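You operate a simulated robot arm through the tools that you are given. There is no shell and no other tool. Be economical: measure what you need, move in short steps, check, and stop when the job is done.

You are at the controls of a simulated robot arm. One attempt, no reset.

TASK
Press strut one straight in the straightener and lay it on the FINISHED mat.
Fine: bow toward the lever, probe on to read the gauge, no stroke too many, probe drawn back at the end. Where these are worked on the way, their far stop is far enough and under half their travel is too little: gauge probe.

It is judged by the outcome, as a careful person would: the job done as asked, and still so three seconds after it is handed in. It fails if anything else is knocked over, pushed out of place, dropped, spilled or broken.

THE ROBOT
A 7-joint arm with a two-finger parallel gripper on a trunk, on a base that drives. Base frame: it is fixed to the floor where the robot stands at the start and does not move with it; the origin is under the middle of the robot, x ahead of it, y to its left, z up; the surface under the hand at the start is at about z = 0.8. Readings come in m, rad, newtons and seconds.
With the tool pointing down near the work surface it reaches from about 0.3 to 0.72 m from the robot's upright axis, wherever it stands. Its first joint turns from -2.897 to 2.897 rad. Places, roughly: bed of the straightener [0.5, 0.2, 0.8]; gauge probe [0.6, 0.2, 0.9]; mat marked finished [0.5, 0.5, 0.8]. Payload 3.43 kg.
The tool frame sits at the grasp point between the pads (the TCP): z along the fingers, y along the line on which they close. The tips reach 0.034 m beyond it. The gripper opens to 0.128 m. The fingers are 0.024 m wide and 0.012 m thick; the gripper's body (0.048 by 0.13 m) begins 0.096 m behind the TCP.
Orientation is that of the tool frame in the base frame, as a unit quaternion [w, x, y, z]. With the fingers straight down and closing along the base's y, the tool's x points along the base's -x, its y along +y and its z along -z.

THE INTERFACE
- The arm moves only by the tool play_rows. Its argument "plan" is a list of rows, each a list of 3 entries, a list of its own where there are three numbers: the turn, a rotation vector about the tool's x, y, z in units of 4 degrees (1.0 is 4 degrees), then the shift along the tool's x, y, z in units of 20 mm (1.0 is 20 mm), then the finger opening in m, from 0 to 0.128. In form: [[[ax, ay, az], [tx, ty, tz], fingers], ...]. A call has 1 to 8 rows; each row shifts and turns the commanded pose from where the row before left it, along the tool's axes as they then stand. A call with a number of a shift or a turn outside -1 to 1 is refused whole. A row lasts 0.2 s, in which the tool goes at most 0.05 m and 0.15 rad; a call with a longer step from one row to the next is refused whole, and so is a gripper value outside its range. Where a pose cannot be reached the arm comes as near as it can. A force on the tool above 90 N (or 10 N above the force at the start of the call, whichever is more), or a blocked arm, ends the call early, and 0.2 s more pass. Each finger travels about 0.108 m/s and halts on what it meets, pressing with about 28 N; the grip force reading is that of the motor and also rises with nothing between the fingers. The clock runs only during rows and for 0.2 s after the last one: add rows that do not move to give the fingers time. It gives the time, the measured TCP pose, the force on the tool (base axes), the opening and the grip force at its end, in the units of the frame above (readings bear some noise), with the torque about the TCP (base axes, N m) and any sound that the robot's microphone picked up.
- Cameras (640 x 400 px; columns grow to the right, rows downward): "scene" is now at [0.0068, 0.1514, 1.4684]; the picture's right is [0.01, -1.00, 0.00], its down [-0.64, -0.00, -0.77] and it looks along [0.77, 0.01, -0.64] (base axes); focal length 280 px, centre (320, 200). "wrist" rides on the gripper at [0.076, -0.011, -0.16] in the tool frame; the picture's right is [0.15, 0.99, 0.00], its down [-0.88, 0.13, -0.46] and it looks along [-0.45, 0.07, 0.89] (tool axes); focal length 234 px, centre (320, 200). There is no depth. A picture from a camera that has moved, and an enlarged one, comes with that camera's place and axes in the base frame and with its lens. The place of the scene camera against the robot may be out by one fixed shift of up to 0.018 m in any direction.
- capture(camera): a new picture of that camera. It takes no simulated time.
- lift_body(by): slides the trunk up (or, below 0, down) by that many m; the arm and the scene camera ride with it, the base frame stays. It gives what a move gives, with no picture.
- base_move(legs): drives the robot by 1 to 6 legs, each [ahead, left, turn to the left] in m, m and rad, along the robot's own axes; the way and the turn of a leg run together, so that a leg with both is an arc; at most 1.5 m and 3.142 rad a leg. The arm and the cameras ride along, it lands a little off, and it stops where it bumps. It gives what a move gives.
- aim_head(pan, tilt): turns the head with the scene camera to pan (to the left, within 1.501 rad either way) and tilt (down, from -0.506 to 1.204), counted from straight ahead of the robot. It gives what a move gives.
- close_up(camera, box): a new picture of the part [left, top, right, bottom] of that camera's present view, enlarged. It takes no simulated time.
- hand_in(): hands the job in; it is judged then, once.

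Work in short steps. Places have to be worked out from the pictures, the camera data and where the tool is seen: move nearer, look again, correct. Check each grasp and each placing, and mend what went wrong. You have 120 turns and 78 pictures in all, those below and enlarged ones among them. Open the gripper and draw the arm clear of the work before you hand the job in, unless the task says otherwise; then end with one line.

The tools are called after "Emit:" by a JSON object that holds its "method" and its "body". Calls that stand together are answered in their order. play_rows: Moves the arm, as the interface text tells. Its arguments: {"type":"object","properties":{"plan":{"type":"array","items":{"type":"array"}}},"required":["plan"]} The other tools are called the same way: lift_body (by) slides the trunk up or down; base_move (legs) drives the base; aim_head (pan, tilt) turns the head that bears the scene camera; capture (camera) takes a picture; close_up (camera, box) takes an enlarged picture of a part of a camera's view; hand_in () hands the job in.

At the start:

```text
clock: 0.0
eef_pos: [0.3939, 0.1529, 1.1844]
ee_rot: [0.0, 0.0, 1.0, 0.001]
contact_force: [0.3, -0.6, 0.1]
ft_torque: [-0.01, -0.03, -0.01]
grip_width: 0.128
grasp_force: 0.1
trunk travel left (down, up): [-0.175, 0.149]
robot x, y, heading: [-0.002, -0.0016, 0.002]
head pan, tilt: [0.007, 0.691]
```

scene: 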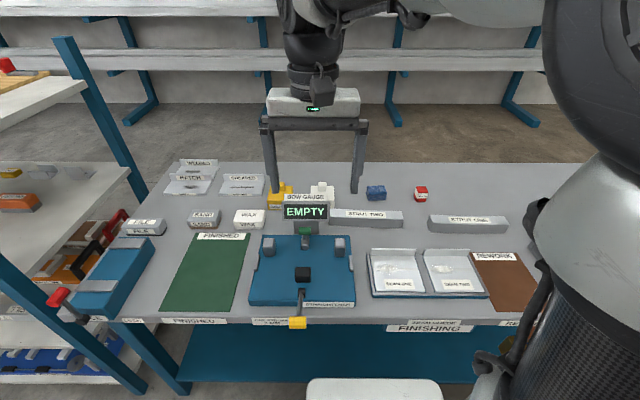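
wrist: 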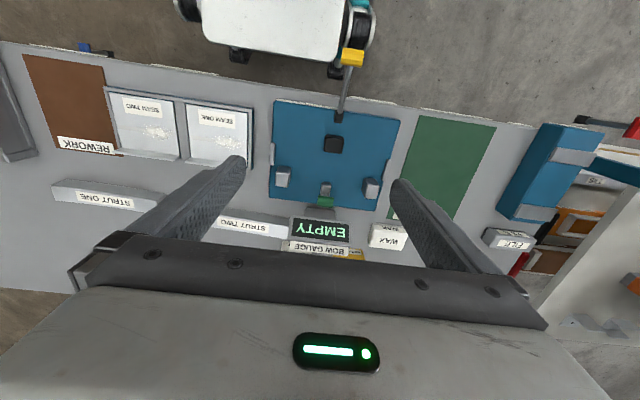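

I see the straightener with its gauge, lever and probe, and strut one to its right; I enlarge both for detail.

Emit:
{"method": "close_up", "body": {"camera": "scene", "box": [230, 180, 370, 340]}}

Emit:
{"method": "close_up", "body": {"camera": "scene", "box": [320, 190, 540, 330]}}

Emit:
{"method": "close_up", "body": {"camera": "wrist", "box": [240, 30, 420, 270]}}

```text
2.50 times, centred on (300, 260) of scene
camera zoom: at [0.0068, 0.1514, 1.4684], right [0.01, -1.0, 0.0], down [-0.64, 0.0, -0.77], along [0.77, 0.01, -0.64], focal length 700 px, centre (370, 50)
```

zoom: 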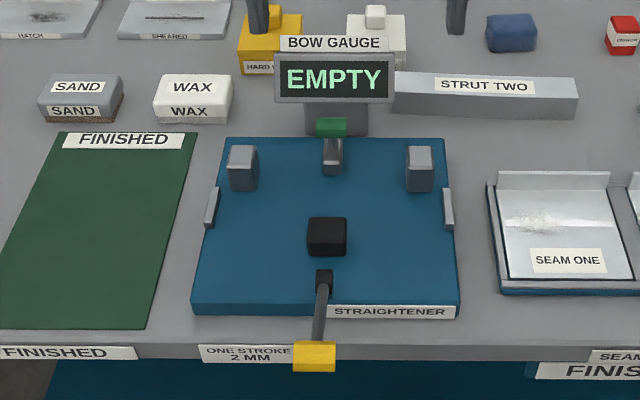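

```text
2.86 times, centred on (430, 260) of scene
camera zoom: at [0.0068, 0.1514, 1.4684], right [0.01, -1.0, 0.0], down [-0.64, 0.0, -0.77], along [0.77, 0.01, -0.64], focal length 800 px, centre (6, 29)
```

zoom: 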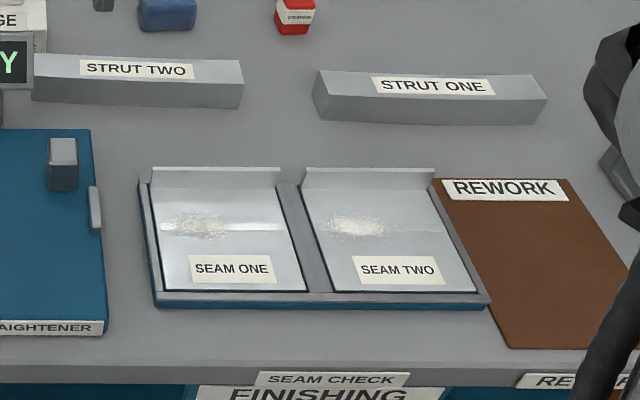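

```text
1.67 times, centred on (330, 150) of wrist
camera zoom: at [0.3196, 0.1422, 1.3444], right [-0.15, 0.99, 0.0], down [0.88, 0.13, 0.46], along [0.45, 0.07, -0.89], focal length 390 px, centre (303, 283)
```

zoom: 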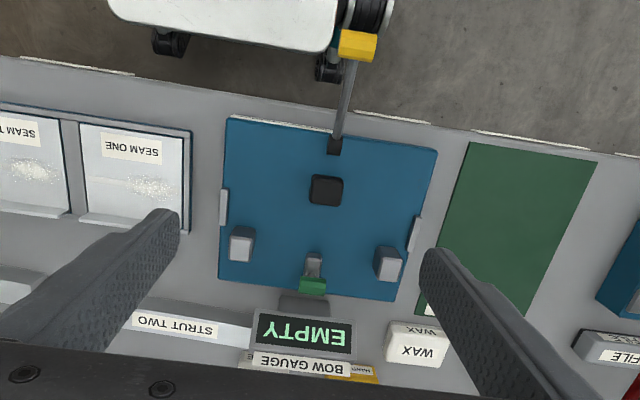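

The supports are at about x=0.56, y=0.10/0.30, with the probe behind and the lever in front. Strut one lies near (0.68, -0.34), out of reach from here, so I look right before driving that way.

Emit:
{"method": "aim_head", "body": {"pan": -0.6, "tilt": 0.8}}

Emit:
{"method": "capture", "body": {"camera": "scene"}}

```text
clock: 1.0
eef_pos: [0.3953, 0.1526, 1.1847]
ee_rot: [0.0, 0.0, 1.0, -0.001]
contact_force: [-0.1, 0.2, 0.9]
ft_torque: [0.0, 0.0, -0.02]
grip_width: 0.1276
grasp_force: 0.1
trunk travel left (down, up): [-0.175, 0.149]
robot x, y, heading: [0.003, -0.0035, 0.002]
head pan, tilt: [-0.6, 0.799]
```

```text
72 pictures are left
camera scene: at [-0.0119, 0.1053, 1.4594], right [-0.56, -0.83, 0.0], down [-0.59, 0.4, -0.7], along [0.58, -0.39, -0.72], focal length 280 px, centre (320, 200)
```

scene: 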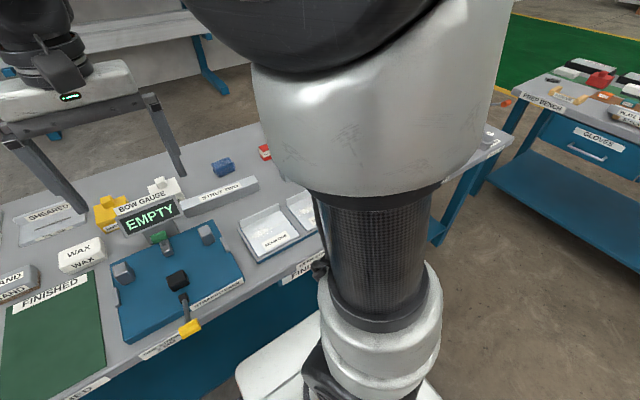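

The floor to the right is free up to another bench well away. I drive 0.34 m right so strut one is ahead of the arm.

Emit:
{"method": "base_move", "body": {"legs": [[0, -0.34, 0]]}}

Emit:
{"method": "aim_head", "body": {"pan": 0.0, "tilt": 0.69}}

Emit:
{"method": "capture", "body": {"camera": "wrist"}}

Emit:
{"method": "capture", "body": {"camera": "scene"}}

```text
clock: 4.9
eef_pos: [0.394, -0.1906, 1.1853]
ee_rot: [0.0, 0.0, 1.0, 0.0]
contact_force: [0.2, -0.4, 0.2]
ft_torque: [0.03, 0.0, -0.01]
grip_width: 0.1279
grasp_force: 0.1
trunk travel left (down, up): [-0.175, 0.149]
robot x, y, heading: [0.0012, -0.3438, -0.0]
head pan, tilt: [-0.6, 0.799]
```

```text
clock: 5.9
eef_pos: [0.3953, -0.19, 1.1846]
ee_rot: [0.001, 0.0, 1.0, 0.0]
contact_force: [0.6, -0.3, -1.2]
ft_torque: [-0.02, 0.01, 0.0]
grip_width: 0.1281
grasp_force: 0.0
trunk travel left (down, up): [-0.175, 0.149]
robot x, y, heading: [0.0005, -0.3399, -0.003]
head pan, tilt: [0.0, 0.689]
```

```text
71 pictures are left
camera wrist: at [0.3195, -0.2009, 1.3444], right [-0.14, 0.99, 0.0], down [0.88, 0.13, 0.46], along [0.45, 0.07, -0.89], focal length 234 px, centre (320, 200)
```

wrist: 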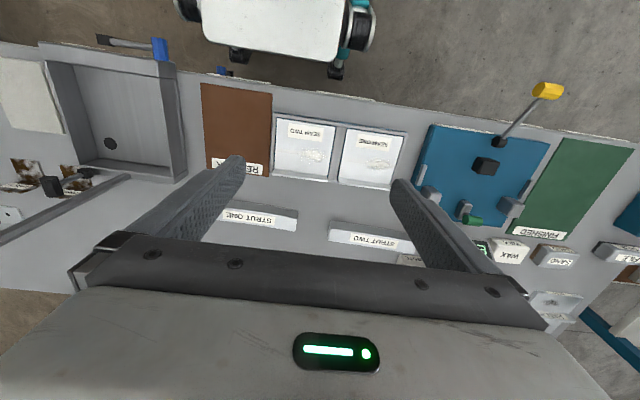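

```text
70 pictures are left
camera scene: at [0.0068, -0.1917, 1.4685], right [0.0, -1.0, 0.0], down [-0.64, 0.0, -0.77], along [0.77, 0.0, -0.64], focal length 280 px, centre (320, 200)
```

scene: 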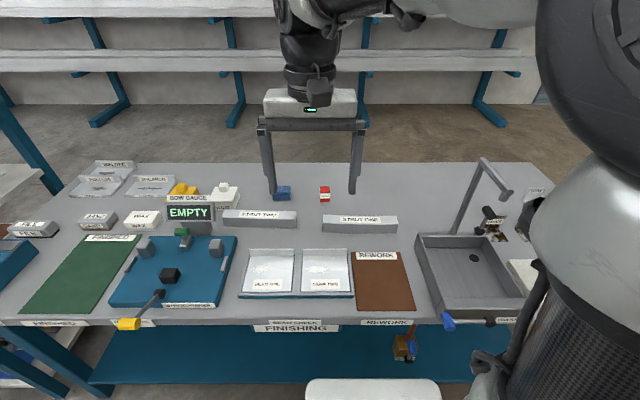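

Now strut one is almost straight ahead; I zoom on it to see which way it bows.

Emit:
{"method": "close_up", "body": {"camera": "scene", "box": [310, 190, 410, 250]}}

Emit:
{"method": "close_up", "body": {"camera": "wrist", "box": [200, 180, 320, 255]}}

```text
6.40 times, centred on (360, 220) of scene
camera zoom: at [0.0068, -0.1917, 1.4685], right [0.0, -1.0, 0.0], down [-0.64, 0.0, -0.77], along [0.77, 0.0, -0.64], focal length 1793 px, centre (64, 72)
```

zoom: 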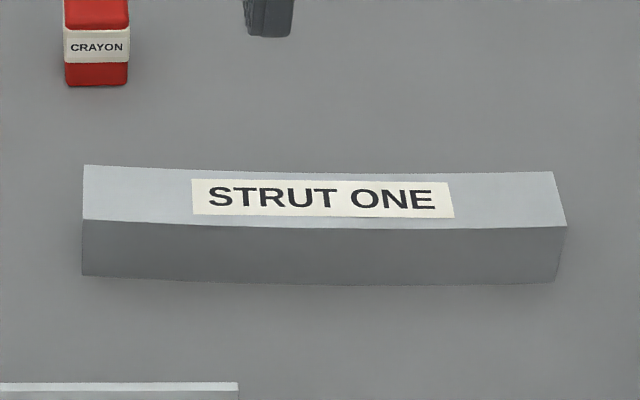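

```text
5.33 times, centred on (260, 218) of wrist
camera zoom: at [0.3195, -0.2009, 1.3444], right [-0.14, 0.99, 0.0], down [0.88, 0.13, 0.46], along [0.45, 0.07, -0.89], focal length 1249 px, centre (640, 107)
```

zoom: 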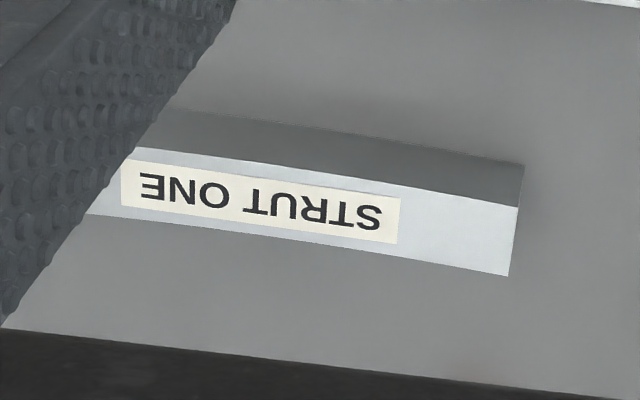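

Strut one is about 0.24 x 0.04 x 0.04 at (0.672, -0.323), and its middle appears to bulge toward the robot, i.e. already lever-ward. I move above it and turn the tool 90° so the fingers close across it.

Emit:
{"method": "play_rows", "body": {"plan": [[[0, 0, 0], [-0.99, -0.48, 0.4], 0.128], [[0, 0, 0], [-0.99, -0.48, 0.4], 0.128], [[0, 0, 0], [-0.99, -0.48, 0.4], 0.128], [[0, 0, 0], [-0.99, -0.48, 0.4], 0.128], [[0, 0, 0], [-0.99, -0.48, 0.4], 0.128], [[0, 0, 0], [-0.99, -0.48, 0.4], 0.128], [[0, 0, 0], [-0.99, -0.48, 0.4], 0.128]]}}

Emit:
{"method": "play_rows", "body": {"plan": [[[0, 0, 0], [-0.99, -0.48, 0.4], 0.128], [[0, 0, 0], [-0.99, -0.48, 0.4], 0.128], [[0, 0, 0], [-0.99, -0.48, 0.4], 0.128], [[0, 0, 0], [-0.99, -0.48, 0.4], 0.128], [[0, 0, 0], [-0.99, -0.48, 0.4], 0.128], [[0, 0, 0], [-0.99, -0.48, 0.4], 0.128], [[0, 0, 0], [-0.99, -0.48, 0.4], 0.128]]}}

Emit:
{"method": "play_rows", "body": {"plan": [[[0, 0, 1], [0, 0, 0], 0.128], [[0, 0, 1], [0, 0, 0], 0.128], [[0, 0, 1], [0, 0, 0], 0.128], [[0, 0, 1], [0, 0, 0], 0.128], [[0, 0, 1], [0, 0, 0], 0.128], [[0, 0, 1], [0, 0, 0], 0.128], [[0, 0, 1], [0, 0, 0], 0.128], [[0, 0, 1], [0, 0, 0], 0.128]]}}

Emit:
{"method": "play_rows", "body": {"plan": [[[0, 0, 1], [0, 0, 0], 0.128], [[0, 0, 1], [0, 0, 0], 0.128], [[0, 0, 1], [0, 0, 0], 0.128], [[0, 0, 1], [0, 0, 0], 0.128], [[0, 0, 1], [0, 0, 0], 0.128], [[0, 0, 1], [0, 0, 0], 0.128], [[0, 0, 1], [0, 0, 0], 0.128], [[0, 0, 1], [0, 0, 0], 0.128]]}}

Emit:
{"method": "play_rows", "body": {"plan": [[[0, 0, 1], [0, 0, 0], 0.128], [[0, 0, 1], [0, 0, 0], 0.128], [[0, 0, 1], [0, 0, 0], 0.128], [[0, 0, 1], [0, 0, 0], 0.128], [[0, 0, 1], [0, 0, 0], 0.128], [[0, 0, 1], [0, 0, 0], 0.128], [[0, 0, 0.5], [0, 0, 0], 0.128]]}}

Emit:
{"method": "capture", "body": {"camera": "wrist"}}

Emit:
{"method": "capture", "body": {"camera": "scene"}}

```text
clock: 7.5
eef_pos: [0.5343, -0.2578, 1.1294]
ee_rot: [0.0, 0.0, 1.0, 0.0]
contact_force: [0.2, 1.2, -0.4]
ft_torque: [0.01, -0.04, 0.03]
grip_width: 0.128
grasp_force: 0.1
trunk travel left (down, up): [-0.175, 0.149]
robot x, y, heading: [-0.0006, -0.3409, -0.004]
head pan, tilt: [0.0, 0.689]
```

```text
clock: 9.1
eef_pos: [0.6728, -0.3247, 1.0733]
ee_rot: [0.0, 0.001, 1.0, 0.0]
contact_force: [0.1, -0.1, -0.1]
ft_torque: [0.0, -0.04, -0.01]
grip_width: 0.1282
grasp_force: 0.0
trunk travel left (down, up): [-0.175, 0.149]
robot x, y, heading: [0.0041, -0.3455, -0.002]
head pan, tilt: [0.0, 0.689]
```

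```text
clock: 10.9
eef_pos: [0.6722, -0.3248, 1.0732]
ee_rot: [-0.001, 0.276, 0.961, 0.0]
contact_force: [-0.3, -0.1, 0.6]
ft_torque: [0.02, -0.02, -0.01]
grip_width: 0.128
grasp_force: 0.2
trunk travel left (down, up): [-0.175, 0.149]
robot x, y, heading: [0.0009, -0.3442, -0.001]
head pan, tilt: [0.0, 0.689]
```

```text
clock: 12.7
eef_pos: [0.6718, -0.326, 1.0734]
ee_rot: [0.0, 0.531, 0.848, 0.001]
contact_force: [0.3, -0.6, 0.8]
ft_torque: [0.0, 0.0, 0.02]
grip_width: 0.1277
grasp_force: 0.1
trunk travel left (down, up): [-0.175, 0.149]
robot x, y, heading: [0.0003, -0.3421, -0.005]
head pan, tilt: [0.0, 0.689]
```

```text
clock: 14.3
eef_pos: [0.6711, -0.3261, 1.0726]
ee_rot: [0.0, 0.708, 0.706, -0.001]
contact_force: [0.0, -0.5, -0.1]
ft_torque: [-0.06, 0.01, 0.0]
grip_width: 0.1282
grasp_force: 0.1
trunk travel left (down, up): [-0.175, 0.149]
robot x, y, heading: [-0.003, -0.3413, -0.001]
head pan, tilt: [0.0, 0.689]
```

```text
67 pictures are left
camera wrist: at [0.6611, -0.2493, 1.2321], right [0.99, 0.14, 0.0], down [0.13, -0.88, 0.46], along [0.07, -0.45, -0.89], focal length 234 px, centre (320, 200)
```

wrist: 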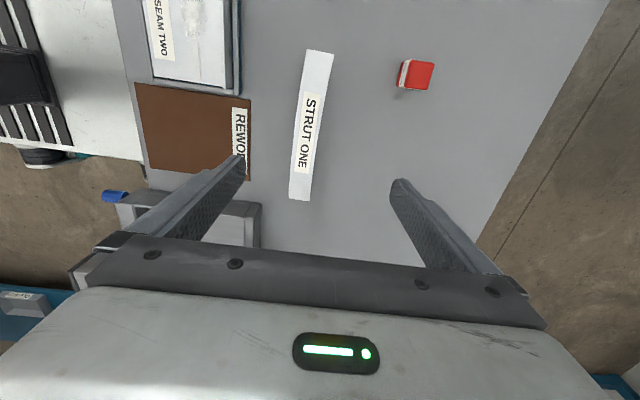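

```text
66 pictures are left
camera scene: at [0.0068, -0.1916, 1.4685], right [0.0, -1.0, 0.0], down [-0.64, 0.0, -0.77], along [0.77, 0.0, -0.64], focal length 280 px, centre (320, 200)
```

scene: 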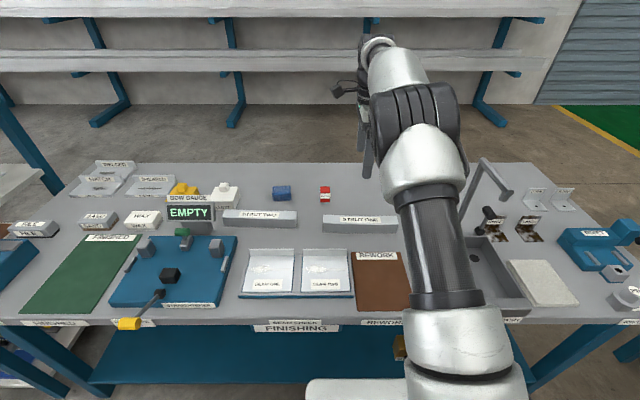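

The wrist view puts the strut's middle near (0.656, -0.333), i.e. the scene camera is some 15 mm out. I zoom to get the bow and slant.

Emit:
{"method": "close_up", "body": {"camera": "wrist", "box": [190, 45, 430, 205]}}

```text
2.50 times, centred on (310, 125) of wrist
camera zoom: at [0.6611, -0.2493, 1.2321], right [0.99, 0.14, 0.0], down [0.13, -0.88, 0.46], along [0.07, -0.45, -0.89], focal length 585 px, centre (345, 388)
```

zoom: 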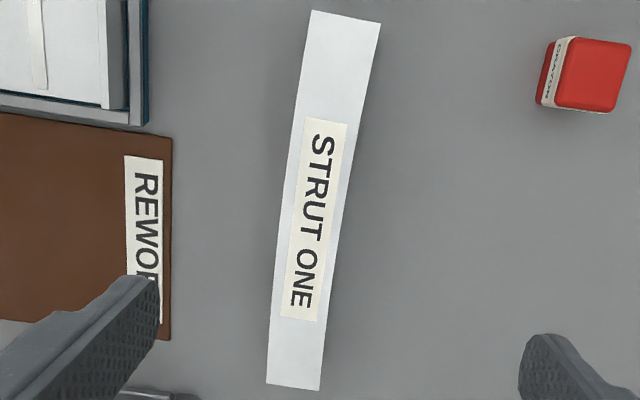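

The strut bulges toward -x (lever side) by about 5 mm, width about 0.039, yaw about -0.027 rad. I centre over it, align, and descend part way to check again.

Emit:
{"method": "play_rows", "body": {"plan": [[[0, 0, 0.4], [-0.35, -0.95, 0], 0.128], [[0, 0, 0], [0, 0, 1], 0.128], [[0, 0, 0], [0, 0, 1], 0.128], [[0, 0, 0], [0, 0, 1], 0.128], [[0, 0, 0], [0, 0, 1], 0.128], [[0, 0, 0], [0, 0, 1], 0.128], [[0, 0, 0], [0, 0, 1], 0.128]]}}

Emit:
{"method": "capture", "body": {"camera": "wrist"}}

```text
clock: 15.9
eef_pos: [0.6528, -0.3319, 0.9535]
ee_rot: [0.0, 0.718, 0.696, 0.0]
contact_force: [0.0, 0.2, 0.5]
ft_torque: [0.02, 0.01, -0.01]
grip_width: 0.1277
grasp_force: 0.1
trunk travel left (down, up): [-0.175, 0.149]
robot x, y, heading: [-0.0004, -0.3399, -0.002]
head pan, tilt: [0.0, 0.689]
```

```text
64 pictures are left
camera wrist: at [0.6452, -0.2555, 1.1125], right [0.99, 0.12, 0.0], down [0.1, -0.88, 0.46], along [0.05, -0.45, -0.89], focal length 234 px, centre (320, 200)
```

wrist: 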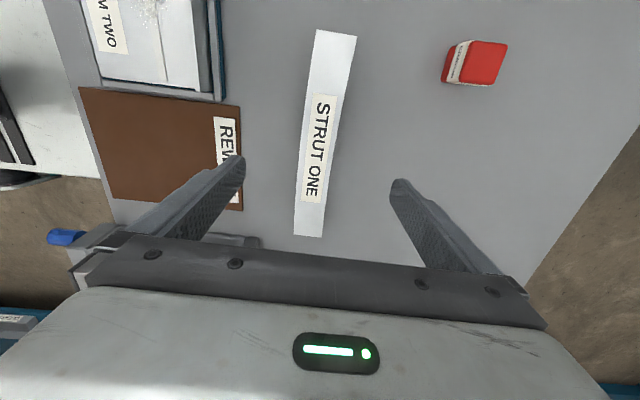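

The strut centre is at about (0.650, -0.333), well between the fingers. I go down to z≈0.845.

Emit:
{"method": "play_rows", "body": {"plan": [[[0, 0, 0], [0, -0.15, 1], 0.128], [[0, 0, 0], [0, 0, 1], 0.128], [[0, 0, 0], [0, 0, 1], 0.128], [[0, 0, 0], [0, 0, 1], 0.128], [[0, 0, 0], [0, 0, 1], 0.1], [[0, 0, 0], [0, 0, 0.4], 0.08]]}}

Emit:
{"method": "capture", "body": {"camera": "wrist"}}

Emit:
{"method": "close_up", "body": {"camera": "scene", "box": [300, 180, 420, 255]}}

```text
clock: 17.3
eef_pos: [0.6512, -0.3328, 0.8443]
ee_rot: [0.0, 0.717, 0.697, 0.0]
contact_force: [-0.6, 0.0, -0.1]
ft_torque: [0.03, -0.03, -0.05]
grip_width: 0.08
grasp_force: 0.0
trunk travel left (down, up): [-0.175, 0.149]
robot x, y, heading: [-0.002, -0.3408, -0.004]
head pan, tilt: [0.0, 0.689]
```

```text
63 pictures are left
camera wrist: at [0.6425, -0.2561, 1.0036], right [0.99, 0.12, 0.0], down [0.1, -0.88, 0.46], along [0.05, -0.45, -0.89], focal length 234 px, centre (320, 200)
```

wrist: 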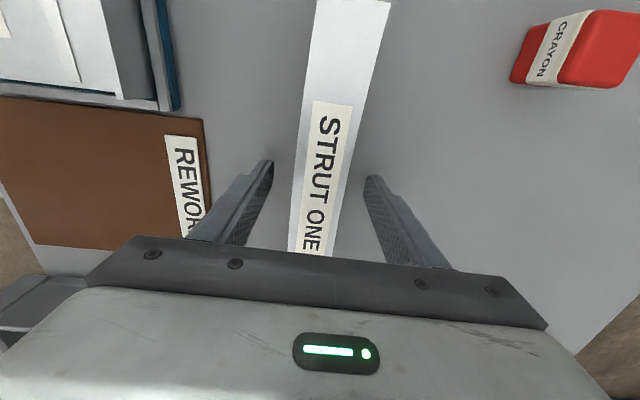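

```text
5.33 times, centred on (360, 218) of scene
camera zoom: at [0.0068, -0.1916, 1.4686], right [0.0, -1.0, 0.0], down [-0.64, 0.0, -0.77], along [0.77, 0.0, -0.64], focal length 1494 px, centre (107, 107)
```

zoom: 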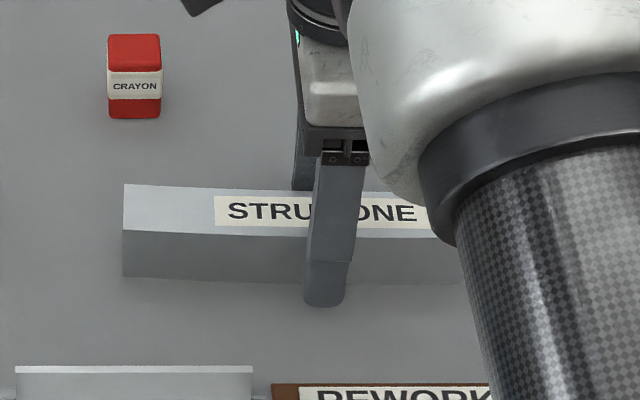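

Fingers straddle the strut at its middle. I close in small steps and then hold.

Emit:
{"method": "play_rows", "body": {"plan": [[[0, 0, 0], [0, 0, 0], 0.06], [[0, 0, 0], [0, 0, 0], 0.045], [[0, 0, 0], [0, 0, 0], 0.035], [[0, 0, 0], [0, 0, 0], 0.02], [[0, 0, 0], [0, 0, 0], 0.02]]}}

Emit:
{"method": "play_rows", "body": {"plan": [[[0, 0, 0], [0, 0, -0.5], 0.02], [[0, 0, 0], [0, 0, -1], 0.02], [[0, 0, 0], [0, 0, -1], 0.02], [[0, 0, 0], [0, 0, -1], 0.02], [[0, 0, 0], [0, 0, 0], 0.02]]}}

Emit:
{"method": "capture", "body": {"camera": "wrist"}}

Emit:
{"method": "capture", "body": {"camera": "scene"}}

```text
clock: 18.5
eef_pos: [0.6509, -0.3324, 0.8446]
ee_rot: [0.0, 0.718, 0.696, 0.0]
contact_force: [0.2, -0.5, 0.0]
ft_torque: [-0.01, 0.09, -0.05]
grip_width: 0.0396
grasp_force: 28.0
trunk travel left (down, up): [-0.175, 0.149]
robot x, y, heading: [-0.0014, -0.3435, -0.005]
head pan, tilt: [0.0, 0.689]
```

```text
clock: 19.7
eef_pos: [0.6493, -0.3308, 0.916]
ee_rot: [0.0, 0.718, 0.696, 0.001]
contact_force: [0.7, 0.8, -3.4]
ft_torque: [0.05, 0.01, -0.04]
grip_width: 0.0395
grasp_force: 27.9
trunk travel left (down, up): [-0.175, 0.149]
robot x, y, heading: [0.0008, -0.3442, -0.006]
head pan, tilt: [0.0, 0.689]
```

```text
61 pictures are left
camera wrist: at [0.6421, -0.2541, 1.0745], right [0.99, 0.12, 0.0], down [0.1, -0.88, 0.46], along [0.05, -0.45, -0.89], focal length 234 px, centre (320, 200)
```

wrist: 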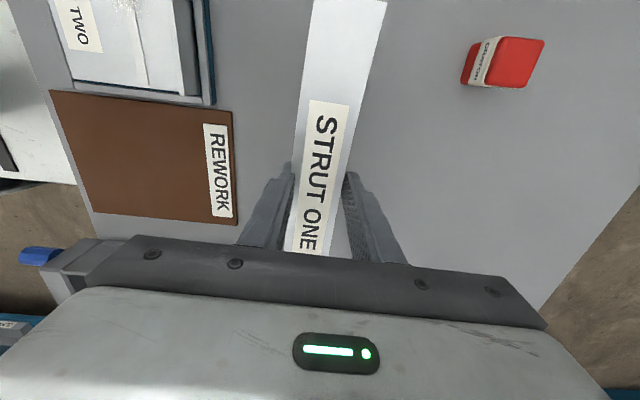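

```text
60 pictures are left
camera scene: at [0.007, -0.1916, 1.4685], right [0.0, -1.0, 0.0], down [-0.64, 0.0, -0.77], along [0.77, 0.0, -0.64], focal length 280 px, centre (320, 200)
```

scene: 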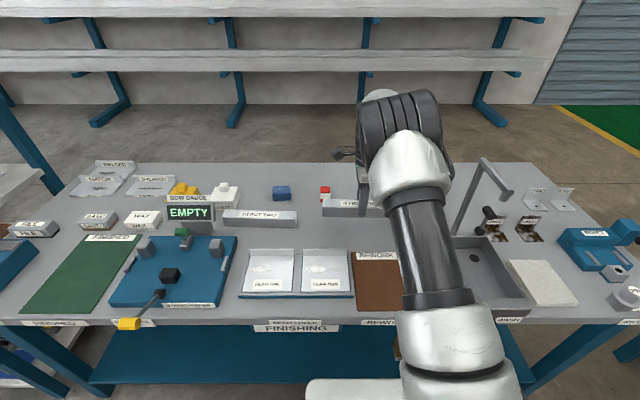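

The strut is held level (about 0.35 kg, opening 0.0395). I raise it and drive left to y≈0.05, where the straightener, lever and mat are all in reach.

Emit:
{"method": "play_rows", "body": {"plan": [[[0, 0, 0], [0, 0, -1], 0.02], [[0, 0, 0], [0, 0, -1], 0.02], [[0, 0, 0], [0, 0, -1], 0.02], [[0, 0, 0], [0, 0, -1], 0.02], [[0, 0, 0], [0, 0, -1], 0.02], [[0, 0, 0], [0, 0, -1], 0.02], [[0, 0, 0], [0, 0, -1], 0.02]]}}

Emit:
{"method": "base_move", "body": {"legs": [[0, 0.39, 0]]}}

Emit:
{"method": "capture", "body": {"camera": "scene"}}

Emit:
{"method": "capture", "body": {"camera": "wrist"}}

```text
clock: 21.3
eef_pos: [0.6484, -0.3325, 1.0549]
ee_rot: [0.0, 0.717, 0.697, 0.0]
contact_force: [-0.2, -1.2, -3.3]
ft_torque: [0.02, 0.0, -0.01]
grip_width: 0.0397
grasp_force: 28.1
trunk travel left (down, up): [-0.175, 0.149]
robot x, y, heading: [-0.0048, -0.3441, -0.001]
head pan, tilt: [0.0, 0.689]
```

```text
clock: 25.6
eef_pos: [0.6506, 0.0566, 1.0549]
ee_rot: [0.0, 0.719, 0.695, 0.001]
contact_force: [0.8, -0.3, -3.5]
ft_torque: [-0.03, 0.0, -0.01]
grip_width: 0.0393
grasp_force: 28.4
trunk travel left (down, up): [-0.175, 0.149]
robot x, y, heading: [0.0027, 0.0511, -0.006]
head pan, tilt: [0.0, 0.689]
```

```text
59 pictures are left
camera scene: at [0.0094, 0.2002, 1.4685], right [-0.01, -1.0, 0.0], down [-0.64, 0.0, -0.77], along [0.77, -0.01, -0.64], focal length 280 px, centre (320, 200)
```

scene: 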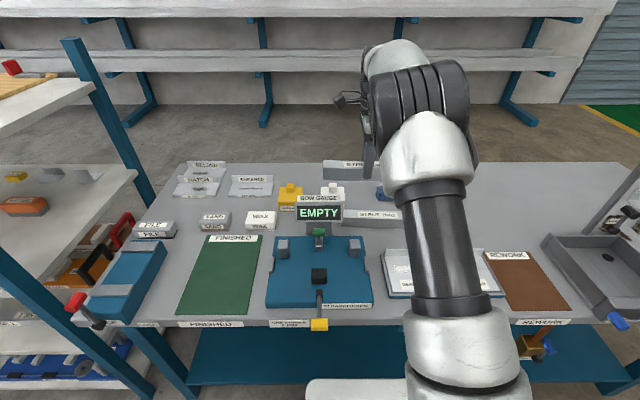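

```text
58 pictures are left
camera wrist: at [0.6429, 0.1335, 1.2145], right [0.99, 0.11, 0.0], down [0.1, -0.88, 0.46], along [0.05, -0.45, -0.89], focal length 234 px, centre (320, 200)
```

wrist: 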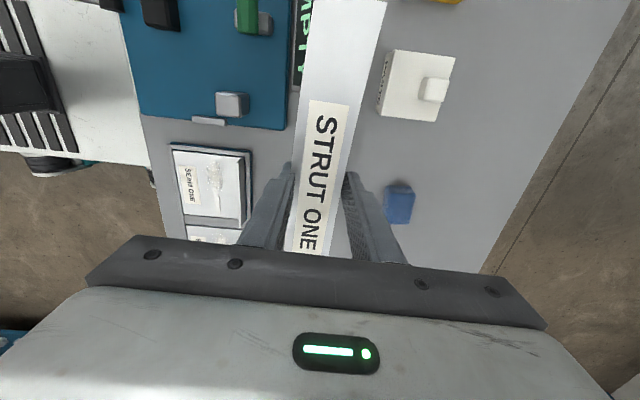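

I zoom on the straightener from this straight-ahead viewpoint to measure posts, ram, end stops, probe and lever.

Emit:
{"method": "close_up", "body": {"camera": "scene", "box": [256, 190, 384, 270]}}

Emit:
{"method": "close_up", "body": {"camera": "scene", "box": [256, 255, 384, 335]}}

```text
5.00 times, centred on (320, 230) of scene
camera zoom: at [0.0094, 0.2002, 1.4685], right [-0.01, -1.0, 0.0], down [-0.64, 0.0, -0.77], along [0.77, -0.01, -0.64], focal length 1401 px, centre (320, 50)
```

zoom: 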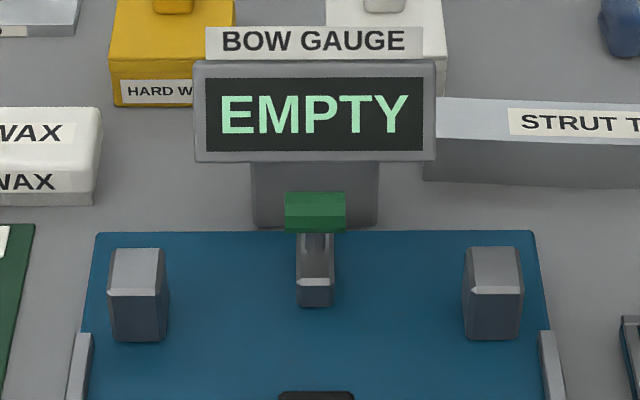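

```text
5.00 times, centred on (320, 295) of scene
camera zoom: at [0.0094, 0.2002, 1.4685], right [-0.01, -1.0, 0.0], down [-0.64, 0.0, -0.77], along [0.77, -0.01, -0.64], focal length 1401 px, centre (320, -275)
```

zoom: 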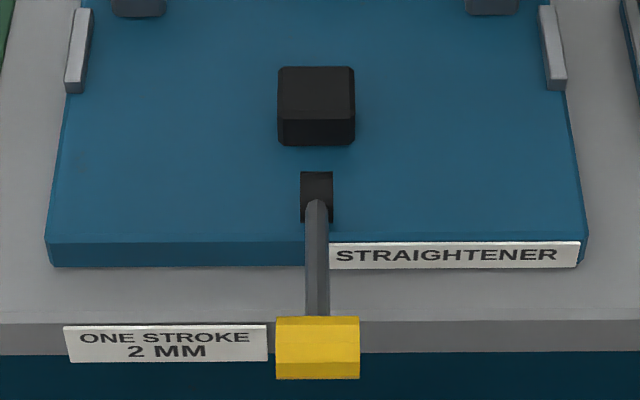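

Measured: bed top z≈0.823, posts' front face x≈0.509, ram far face x≈0.452 with top z≈0.848, so there's no room for a low finger between strut and ram. I set the strut down on free bench near (0.63, -0.21) to regrip it higher, with the tips above the ram.

Emit:
{"method": "play_rows", "body": {"plan": [[[0, 0, 0], [-1, -0.1, 0], 0.02], [[0, 0, 0], [-1, -0.1, 0], 0.02], [[0, 0, 0], [-1, -0.1, 0], 0.02], [[0, 0, 0], [-1, -0.1, 0], 0.02], [[0, 0, 0], [-1, -0.1, 0], 0.02], [[0, 0, 0], [-1, -0.1, 0], 0.02], [[0, 0, 0], [-1, 0, 0], 0.02]]}}

Emit:
{"method": "play_rows", "body": {"plan": [[[0, 0, 0], [-1, 0, 0], 0.02], [[0, 0, 0], [-1, 0, 0], 0.02], [[0, 0, 0], [-1, 0, 0], 0.02], [[0, 0, 0], [-1, 0, 0], 0.02], [[0, 0, 0], [-1, 0, 0], 0.02], [[0, 0, 0], [-1, 0, 0], 0.02], [[0, 0, 0], [-0.3, 0, 0], 0.02]]}}

Emit:
{"method": "play_rows", "body": {"plan": [[[0, 0, 0], [0, 0, 1], 0.02], [[0, 0, 0], [0, 0, 1], 0.02], [[0, 0, 0], [0, 0, 1], 0.02], [[0, 0, 0], [0, 0, 1], 0.02], [[0, 0, 0], [0, 0, 1], 0.02], [[0, 0, 0], [0, 0, 1], 0.02], [[0, 0, 0], [0, 0, 1], 0.02]]}}

Emit:
{"method": "capture", "body": {"camera": "wrist"}}

Emit:
{"method": "capture", "body": {"camera": "scene"}}

```text
clock: 27.2
eef_pos: [0.6324, -0.083, 1.0545]
ee_rot: [0.0, 0.719, 0.695, 0.0]
contact_force: [0.1, -0.4, -1.9]
ft_torque: [0.04, -0.01, 0.01]
grip_width: 0.0397
grasp_force: 28.0
trunk travel left (down, up): [-0.175, 0.149]
robot x, y, heading: [0.0018, 0.0502, -0.007]
head pan, tilt: [0.0, 0.689]
```

```text
clock: 28.8
eef_pos: [0.6283, -0.2099, 1.0554]
ee_rot: [0.0, 0.719, 0.695, 0.0]
contact_force: [0.1, -0.6, -3.4]
ft_torque: [0.02, -0.03, 0.0]
grip_width: 0.0395
grasp_force: 28.5
trunk travel left (down, up): [-0.175, 0.149]
robot x, y, heading: [0.0025, 0.0507, -0.008]
head pan, tilt: [0.0, 0.689]
```

```text
clock: 30.4
eef_pos: [0.6313, -0.2091, 0.9142]
ee_rot: [-0.001, 0.72, 0.694, 0.0]
contact_force: [-0.1, -0.2, -2.7]
ft_torque: [-0.02, 0.01, 0.01]
grip_width: 0.0398
grasp_force: 28.3
trunk travel left (down, up): [-0.175, 0.149]
robot x, y, heading: [-0.0006, 0.0506, -0.01]
head pan, tilt: [0.0, 0.689]
```

```text
55 pictures are left
camera wrist: at [0.623, -0.1324, 1.0738], right [0.99, 0.11, 0.0], down [0.1, -0.88, 0.46], along [0.05, -0.45, -0.89], focal length 234 px, centre (320, 200)
```

wrist: 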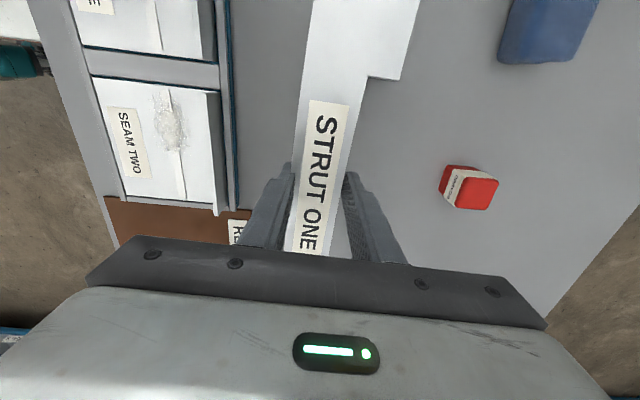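

```text
54 pictures are left
camera scene: at [0.0095, 0.2, 1.4686], right [-0.01, -1.0, 0.0], down [-0.64, 0.0, -0.77], along [0.77, -0.01, -0.64], focal length 280 px, centre (320, 200)
```

scene: 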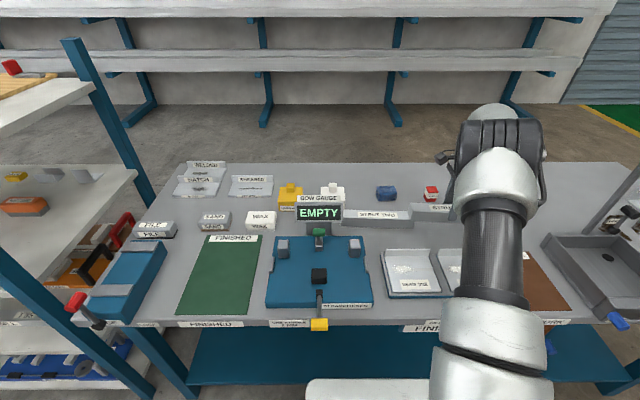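

Strut two's near end reaches y≈-0.12, so I shift further right (and slightly nearer) before setting down.

Emit:
{"method": "play_rows", "body": {"plan": [[[0, 0, 0], [-1, -0.2, 0], 0.02], [[0, 0, 0], [-1, -0.2, 0], 0.02], [[0, 0, 0], [-0.6, -0.2, 0], 0.02], [[0, 0, 0], [0, 0, 0], 0.02]]}}

Emit:
{"method": "capture", "body": {"camera": "wrist"}}

```text
clock: 31.4
eef_pos: [0.6152, -0.2608, 0.9151]
ee_rot: [0.0, 0.719, 0.695, 0.0]
contact_force: [0.7, -0.1, -3.0]
ft_torque: [0.01, 0.02, -0.02]
grip_width: 0.0397
grasp_force: 28.0
trunk travel left (down, up): [-0.175, 0.149]
robot x, y, heading: [0.0036, 0.0505, -0.007]
head pan, tilt: [0.0, 0.689]
```

```text
53 pictures are left
camera wrist: at [0.6078, -0.1844, 1.0743], right [0.99, 0.11, 0.0], down [0.1, -0.88, 0.46], along [0.05, -0.45, -0.89], focal length 234 px, centre (320, 200)
```

wrist: 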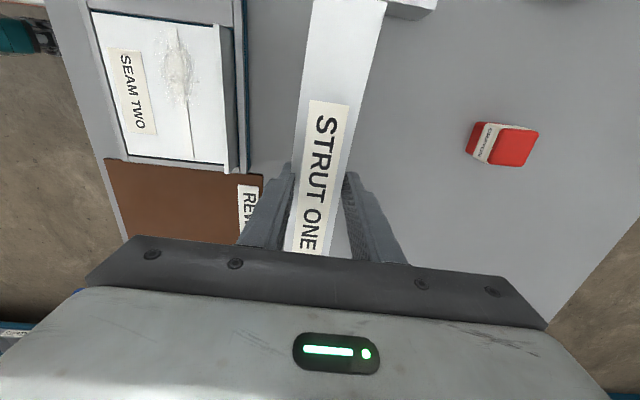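

Clear all round now. I lower to just at the bench (TCP z≈0.845), checking force.

Emit:
{"method": "play_rows", "body": {"plan": [[[0, 0, 0], [0, 0, 1], 0.02], [[0, 0, 0], [0, 0, 1], 0.02], [[0, 0, 0], [0, 0, 1], 0.02], [[0, 0, 0], [0, 0, 0.4], 0.02], [[0, 0, 0], [0, 0, 0.1], 0.02]]}}

```text
clock: 32.6
eef_pos: [0.6177, -0.2604, 0.8447]
ee_rot: [0.0, 0.719, 0.695, 0.0]
contact_force: [0.1, 0.0, -1.4]
ft_torque: [0.01, 0.09, 0.01]
grip_width: 0.0398
grasp_force: 28.0
trunk travel left (down, up): [-0.175, 0.149]
robot x, y, heading: [0.001, 0.0498, -0.004]
head pan, tilt: [0.0, 0.689]
```

The weight has transferred to the bench. I open a little, rise 17 mm, and regrip near the top of the strut.

Emit:
{"method": "play_rows", "body": {"plan": [[[0, 0, 0], [0, 0, 0], 0.054], [[0, 0, 0], [0, 0, 0], 0.054], [[0, 0, 0], [0, 0, -0.45], 0.054], [[0, 0, 0], [0, 0, -0.42], 0.054], [[0, 0, 0], [0, 0, 0], 0.04], [[0, 0, 0], [0, 0, 0], 0.02], [[0, 0, 0], [0, 0, 0], 0.02]]}}

Emit:
{"method": "play_rows", "body": {"plan": [[[0, 0, 0], [0, 0, -0.5], 0.02], [[0, 0, 0], [0, 0, -1], 0.02], [[0, 0, 0], [0, 0, -1], 0.02], [[0, 0, 0], [0, 0, -1], 0.02], [[0, 0, 0], [0, 0, 0], 0.02]]}}

Emit:
{"method": "capture", "body": {"camera": "wrist"}}

Emit:
{"method": "close_up", "body": {"camera": "scene", "box": [360, 160, 520, 260]}}

```text
clock: 34.2
eef_pos: [0.6177, -0.2604, 0.8631]
ee_rot: [0.0, 0.719, 0.695, 0.0]
contact_force: [1.9, -0.1, 0.0]
ft_torque: [-0.02, -0.03, -0.01]
grip_width: 0.0395
grasp_force: 28.3
trunk travel left (down, up): [-0.175, 0.149]
robot x, y, heading: [-0.0002, 0.0462, -0.006]
head pan, tilt: [0.0, 0.689]
```

```text
clock: 35.4
eef_pos: [0.6164, -0.2593, 0.9327]
ee_rot: [0.0, 0.72, 0.694, 0.0]
contact_force: [0.1, 0.1, -2.4]
ft_torque: [0.01, 0.0, -0.04]
grip_width: 0.0397
grasp_force: 28.1
trunk travel left (down, up): [-0.175, 0.149]
robot x, y, heading: [0.0021, 0.0507, -0.004]
head pan, tilt: [0.0, 0.689]
```

```text
52 pictures are left
camera wrist: at [0.6086, -0.1822, 1.0918], right [0.99, 0.11, 0.0], down [0.1, -0.88, 0.46], along [0.05, -0.45, -0.89], focal length 234 px, centre (320, 200)
```

wrist: 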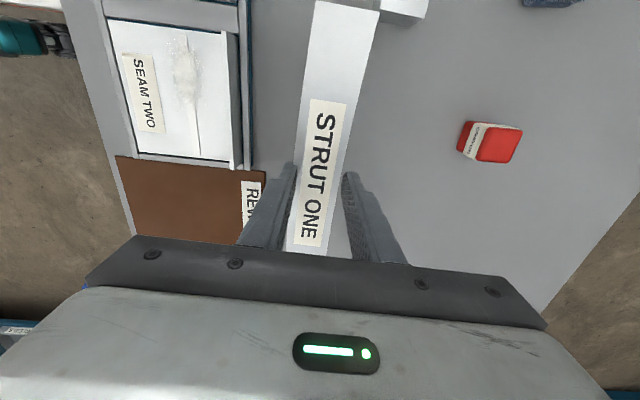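

```text
4.00 times, centred on (440, 210) of scene
camera zoom: at [0.0093, 0.2001, 1.4685], right [-0.01, -1.0, 0.0], down [-0.64, 0.0, -0.77], along [0.77, -0.01, -0.64], focal length 1120 px, centre (-160, 160)
```

zoom: 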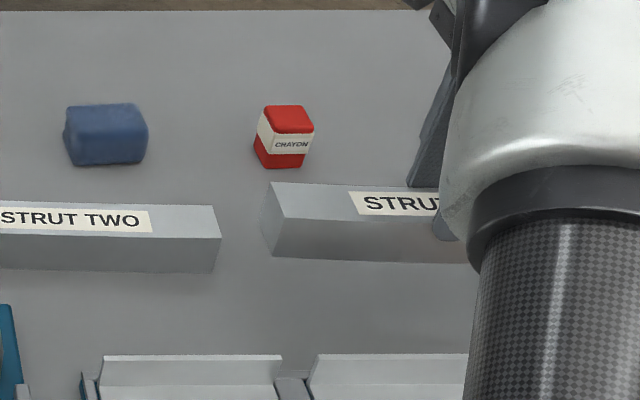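

Regripped with strut bottom 63 mm below the TCP. I raise it, square it to the machine, and carry it over the straightener.

Emit:
{"method": "play_rows", "body": {"plan": [[[0, 0, -0.5], [0, 0, -1], 0.02], [[0, 0, 0], [0, 0, -1], 0.02], [[0, 0, 0], [0, 0, -1], 0.02], [[0, 0, 0], [0, 0, -1], 0.02], [[0, 0, 0], [0.5, 0, -1], 0.02], [[0, 0, 0], [1, -0.3, -1], 0.02], [[0, 0, 0], [1, -0.3, -1], 0.02], [[0, 0, 0], [1, -0.3, -1], 0.02]]}}

Emit:
{"method": "play_rows", "body": {"plan": [[[0, 0, 0], [1, -0.3, 0], 0.02], [[0, 0, 0], [1, -0.3, 0], 0.02], [[0, 0, 0], [1, -0.3, 0], 0.02], [[0, 0, 0], [1, -0.3, 0], 0.02], [[0, 0, 0], [1, -0.3, 0], 0.02], [[0, 0, 0], [1, -0.3, 0], 0.02], [[0, 0, 0], [1, -0.3, 0], 0.02], [[0, 0, 0], [1, -0.3, 0], 0.02]]}}

Emit:
{"method": "play_rows", "body": {"plan": [[[0, 0, 0], [1, -0.3, 0], 0.02], [[0, 0, 0], [1, -0.3, 0], 0.02], [[0, 0, 0], [1, -0.3, 0], 0.02], [[0, 0, 0], [1, -0.3, 0], 0.02], [[0, 0, 0], [1, -0.3, 0], 0.02], [[0, 0, 0], [1, -0.3, 0], 0.02], [[0, 0, 0], [1, -0.3, 0], 0.02]]}}

Emit:
{"method": "capture", "body": {"camera": "scene"}}

Emit:
{"method": "capture", "body": {"camera": "wrist"}}

```text
clock: 37.2
eef_pos: [0.5974, -0.1911, 1.0923]
ee_rot: [0.001, 0.707, 0.707, 0.0]
contact_force: [0.1, -0.4, -2.2]
ft_torque: [0.05, 0.03, -0.02]
grip_width: 0.0396
grasp_force: 28.3
trunk travel left (down, up): [-0.175, 0.149]
robot x, y, heading: [0.0019, 0.0516, -0.008]
head pan, tilt: [0.0, 0.689]
```

```text
clock: 39.0
eef_pos: [0.5501, -0.0315, 1.0931]
ee_rot: [0.0, 0.707, 0.707, 0.0]
contact_force: [-0.5, -0.3, -2.5]
ft_torque: [0.01, -0.01, 0.0]
grip_width: 0.0397
grasp_force: 28.2
trunk travel left (down, up): [-0.175, 0.149]
robot x, y, heading: [0.0024, 0.0502, -0.002]
head pan, tilt: [0.0, 0.689]
```

```text
clock: 40.6
eef_pos: [0.5068, 0.1088, 1.0938]
ee_rot: [0.0, 0.706, 0.708, 0.0]
contact_force: [0.5, 0.1, -2.5]
ft_torque: [0.0, 0.01, 0.01]
grip_width: 0.0394
grasp_force: 27.3
trunk travel left (down, up): [-0.175, 0.149]
robot x, y, heading: [0.0015, 0.0481, -0.005]
head pan, tilt: [0.0, 0.689]
```

```text
50 pictures are left
camera scene: at [0.0094, 0.2001, 1.4685], right [-0.01, -1.0, 0.0], down [-0.64, 0.0, -0.77], along [0.77, -0.01, -0.64], focal length 280 px, centre (320, 200)
```

scene: 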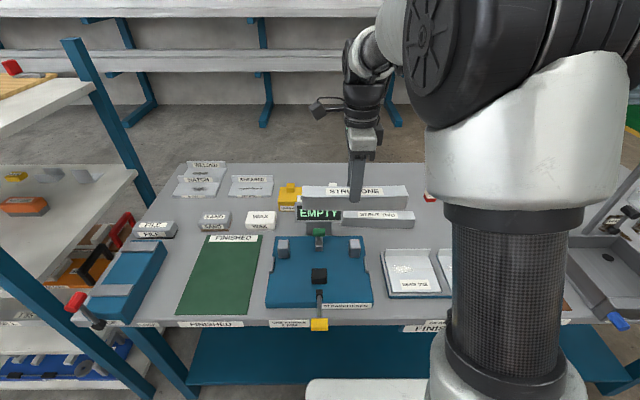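

```text
49 pictures are left
camera wrist: at [0.4962, 0.1851, 1.2525], right [0.99, 0.15, 0.0], down [0.13, -0.88, 0.46], along [0.07, -0.45, -0.89], focal length 234 px, centre (320, 200)
```

wrist: 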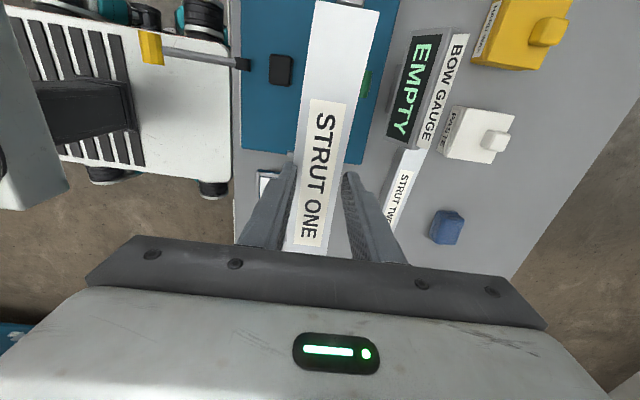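

Wrist view confirms the ram at x≈0.437 (far face 0.452), y≈0.190. I move to x=0.482, y=0.190 and lower to just above the posts to check.

Emit:
{"method": "play_rows", "body": {"plan": [[[0, 0, 0], [1, -0.31, 0], 0.02], [[0, 0, 0], [1, -0.31, 0], 0.02], [[0, 0, 0], [1, -0.31, 0], 0.02], [[0, 0, 0], [1, -0.31, 0], 0.02], [[0, 0, 0], [0, 0, 1], 0.02], [[0, 0, 0], [0, 0, 1], 0.02], [[0, 0, 0], [0, 0, 1], 0.02], [[0, 0, 0], [0, 0, 1], 0.02]]}}

Emit:
{"method": "play_rows", "body": {"plan": [[[0, 0, 0], [0, 0, 1], 0.02], [[0, 0, 0], [0, 0, 1], 0.02], [[0, 0, 0], [0, 0, 1], 0.02], [[0, 0, 0], [0, 0, 0], 0.02]]}}

Emit:
{"method": "close_up", "body": {"camera": "scene", "box": [256, 190, 384, 270]}}

Emit:
{"method": "capture", "body": {"camera": "wrist"}}

```text
clock: 42.4
eef_pos: [0.4818, 0.1914, 1.0121]
ee_rot: [0.001, 0.707, 0.707, 0.001]
contact_force: [1.0, 0.5, -3.1]
ft_torque: [0.02, -0.02, -0.03]
grip_width: 0.0396
grasp_force: 27.6
trunk travel left (down, up): [-0.175, 0.149]
robot x, y, heading: [0.0024, 0.0492, -0.004]
head pan, tilt: [0.0, 0.689]
```

```text
clock: 43.4
eef_pos: [0.4814, 0.1898, 0.9514]
ee_rot: [0.0, 0.707, 0.707, -0.001]
contact_force: [0.1, 0.7, -3.8]
ft_torque: [-0.01, 0.02, 0.01]
grip_width: 0.0397
grasp_force: 28.0
trunk travel left (down, up): [-0.175, 0.149]
robot x, y, heading: [-0.0005, 0.0493, -0.004]
head pan, tilt: [0.0, 0.689]
```

```text
5.00 times, centred on (320, 230) of scene
camera zoom: at [0.0094, 0.2002, 1.4685], right [-0.01, -1.0, 0.0], down [-0.64, 0.0, -0.77], along [0.77, -0.01, -0.64], focal length 1401 px, centre (320, 50)
```

zoom: 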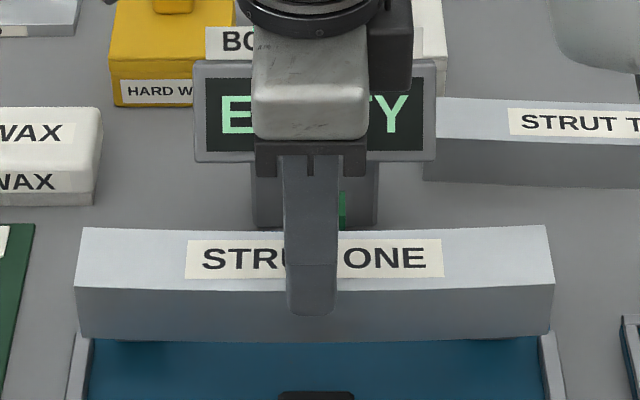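

```text
47 pictures are left
camera wrist: at [0.4707, 0.2669, 1.1113], right [0.99, 0.15, 0.0], down [0.13, -0.88, 0.46], along [0.07, -0.45, -0.89], focal length 234 px, centre (320, 200)
```

wrist: 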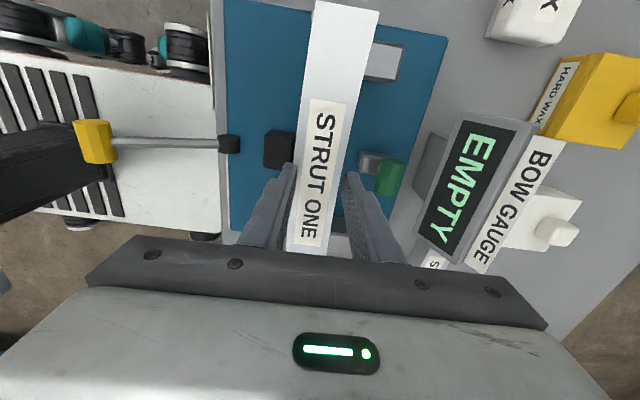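

Scene and wrist readings agree the strut is centred (y within 1-2 mm) and about 5 mm before the posts. I nudge +3 mm in x and lower to near the bed.

Emit:
{"method": "play_rows", "body": {"plan": [[[0, 0, 0], [0, 0.15, 0.6], 0.02], [[0, 0, 0], [0, 0, 0.7], 0.02], [[0, 0, 0], [0, 0, 0.7], 0.02], [[0, 0, 0], [0, 0, 0.6], 0.02], [[0, 0, 0], [0, 0, 0], 0.02]]}}

Emit:
{"method": "close_up", "body": {"camera": "scene", "box": [256, 200, 384, 280]}}

Emit:
{"method": "close_up", "body": {"camera": "wrist", "box": [210, 0, 470, 260]}}

```text
clock: 44.6
eef_pos: [0.4831, 0.1893, 0.9003]
ee_rot: [-0.001, 0.707, 0.707, 0.0]
contact_force: [-4.7, -1.5, 20.9]
ft_torque: [0.01, -0.41, -0.19]
grip_width: 0.0469
grasp_force: 28.2
trunk travel left (down, up): [-0.175, 0.149]
robot x, y, heading: [0.0011, 0.0514, -0.007]
head pan, tilt: [0.0, 0.689]
```

```text
5.00 times, centred on (320, 240) of scene
camera zoom: at [0.0073, 0.1997, 1.4681], right [-0.01, -1.0, 0.0], down [-0.63, 0.0, -0.77], along [0.77, -0.01, -0.63], focal length 1401 px, centre (320, 0)
```

zoom: 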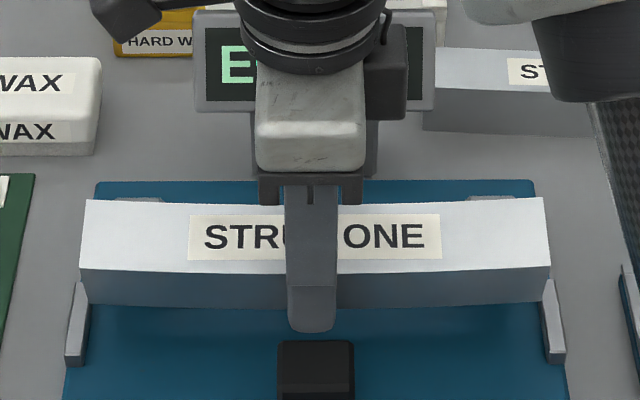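

```text
1.54 times, centred on (340, 130) of wrist
camera zoom: at [0.473, 0.2667, 1.0596], right [0.99, 0.15, 0.0], down [0.13, -0.88, 0.46], along [0.07, -0.45, -0.89], focal length 360 px, centre (289, 308)
```

zoom: 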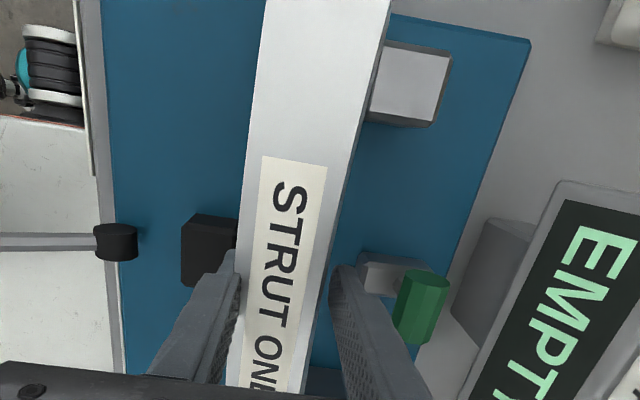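

The strut caught on the posts' tops (it slid up in the fingers, 21 N), so it was a few mm too far back. I lift off and look.

Emit:
{"method": "play_rows", "body": {"plan": [[[0, 0, 0], [0, 0, -0.5], 0.02], [[0, 0, 0], [0, 0, -0.5], 0.02], [[0, 0, 0], [0, 0, -0.5], 0.02], [[0, 0, 0], [0, 0, -0.5], 0.02], [[0, 0, 0], [0, 0, 0], 0.02]]}}

Emit:
{"method": "close_up", "body": {"camera": "scene", "box": [256, 190, 384, 270]}}

Emit:
{"method": "capture", "body": {"camera": "wrist"}}

```text
clock: 45.8
eef_pos: [0.4864, 0.1898, 0.9408]
ee_rot: [-0.001, 0.707, 0.707, 0.0]
contact_force: [-0.3, 0.3, -2.9]
ft_torque: [0.01, -0.01, 0.03]
grip_width: 0.0398
grasp_force: 27.5
trunk travel left (down, up): [-0.175, 0.149]
robot x, y, heading: [0.0018, 0.0459, -0.009]
head pan, tilt: [0.0, 0.689]
```

```text
5.00 times, centred on (320, 230) of scene
camera zoom: at [0.0093, 0.2002, 1.4685], right [-0.01, -1.0, 0.0], down [-0.64, 0.0, -0.77], along [0.77, -0.01, -0.64], focal length 1401 px, centre (320, 50)
```

zoom: 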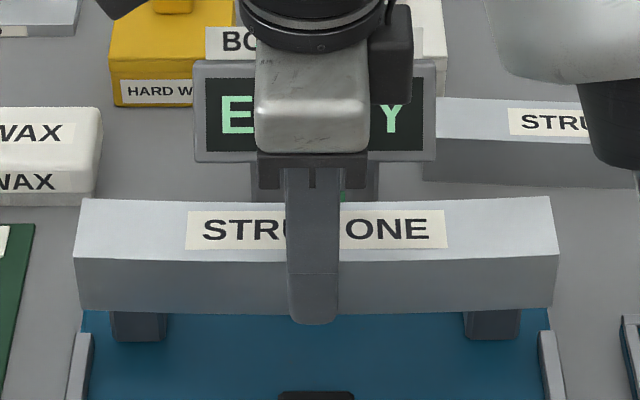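

```text
43 pictures are left
camera wrist: at [0.4751, 0.2661, 1.0997], right [0.99, 0.15, 0.0], down [0.13, -0.88, 0.46], along [0.07, -0.45, -0.89], focal length 234 px, centre (320, 200)
```

wrist: 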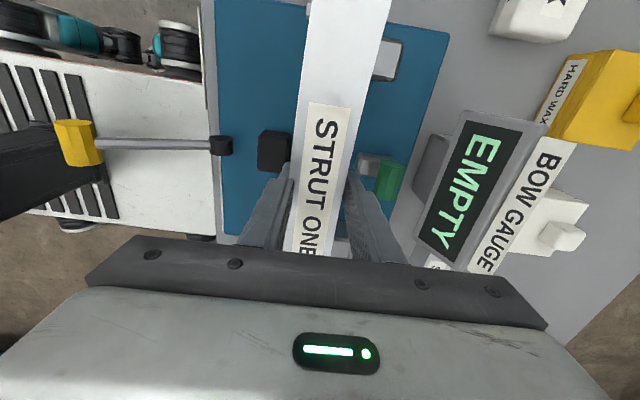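

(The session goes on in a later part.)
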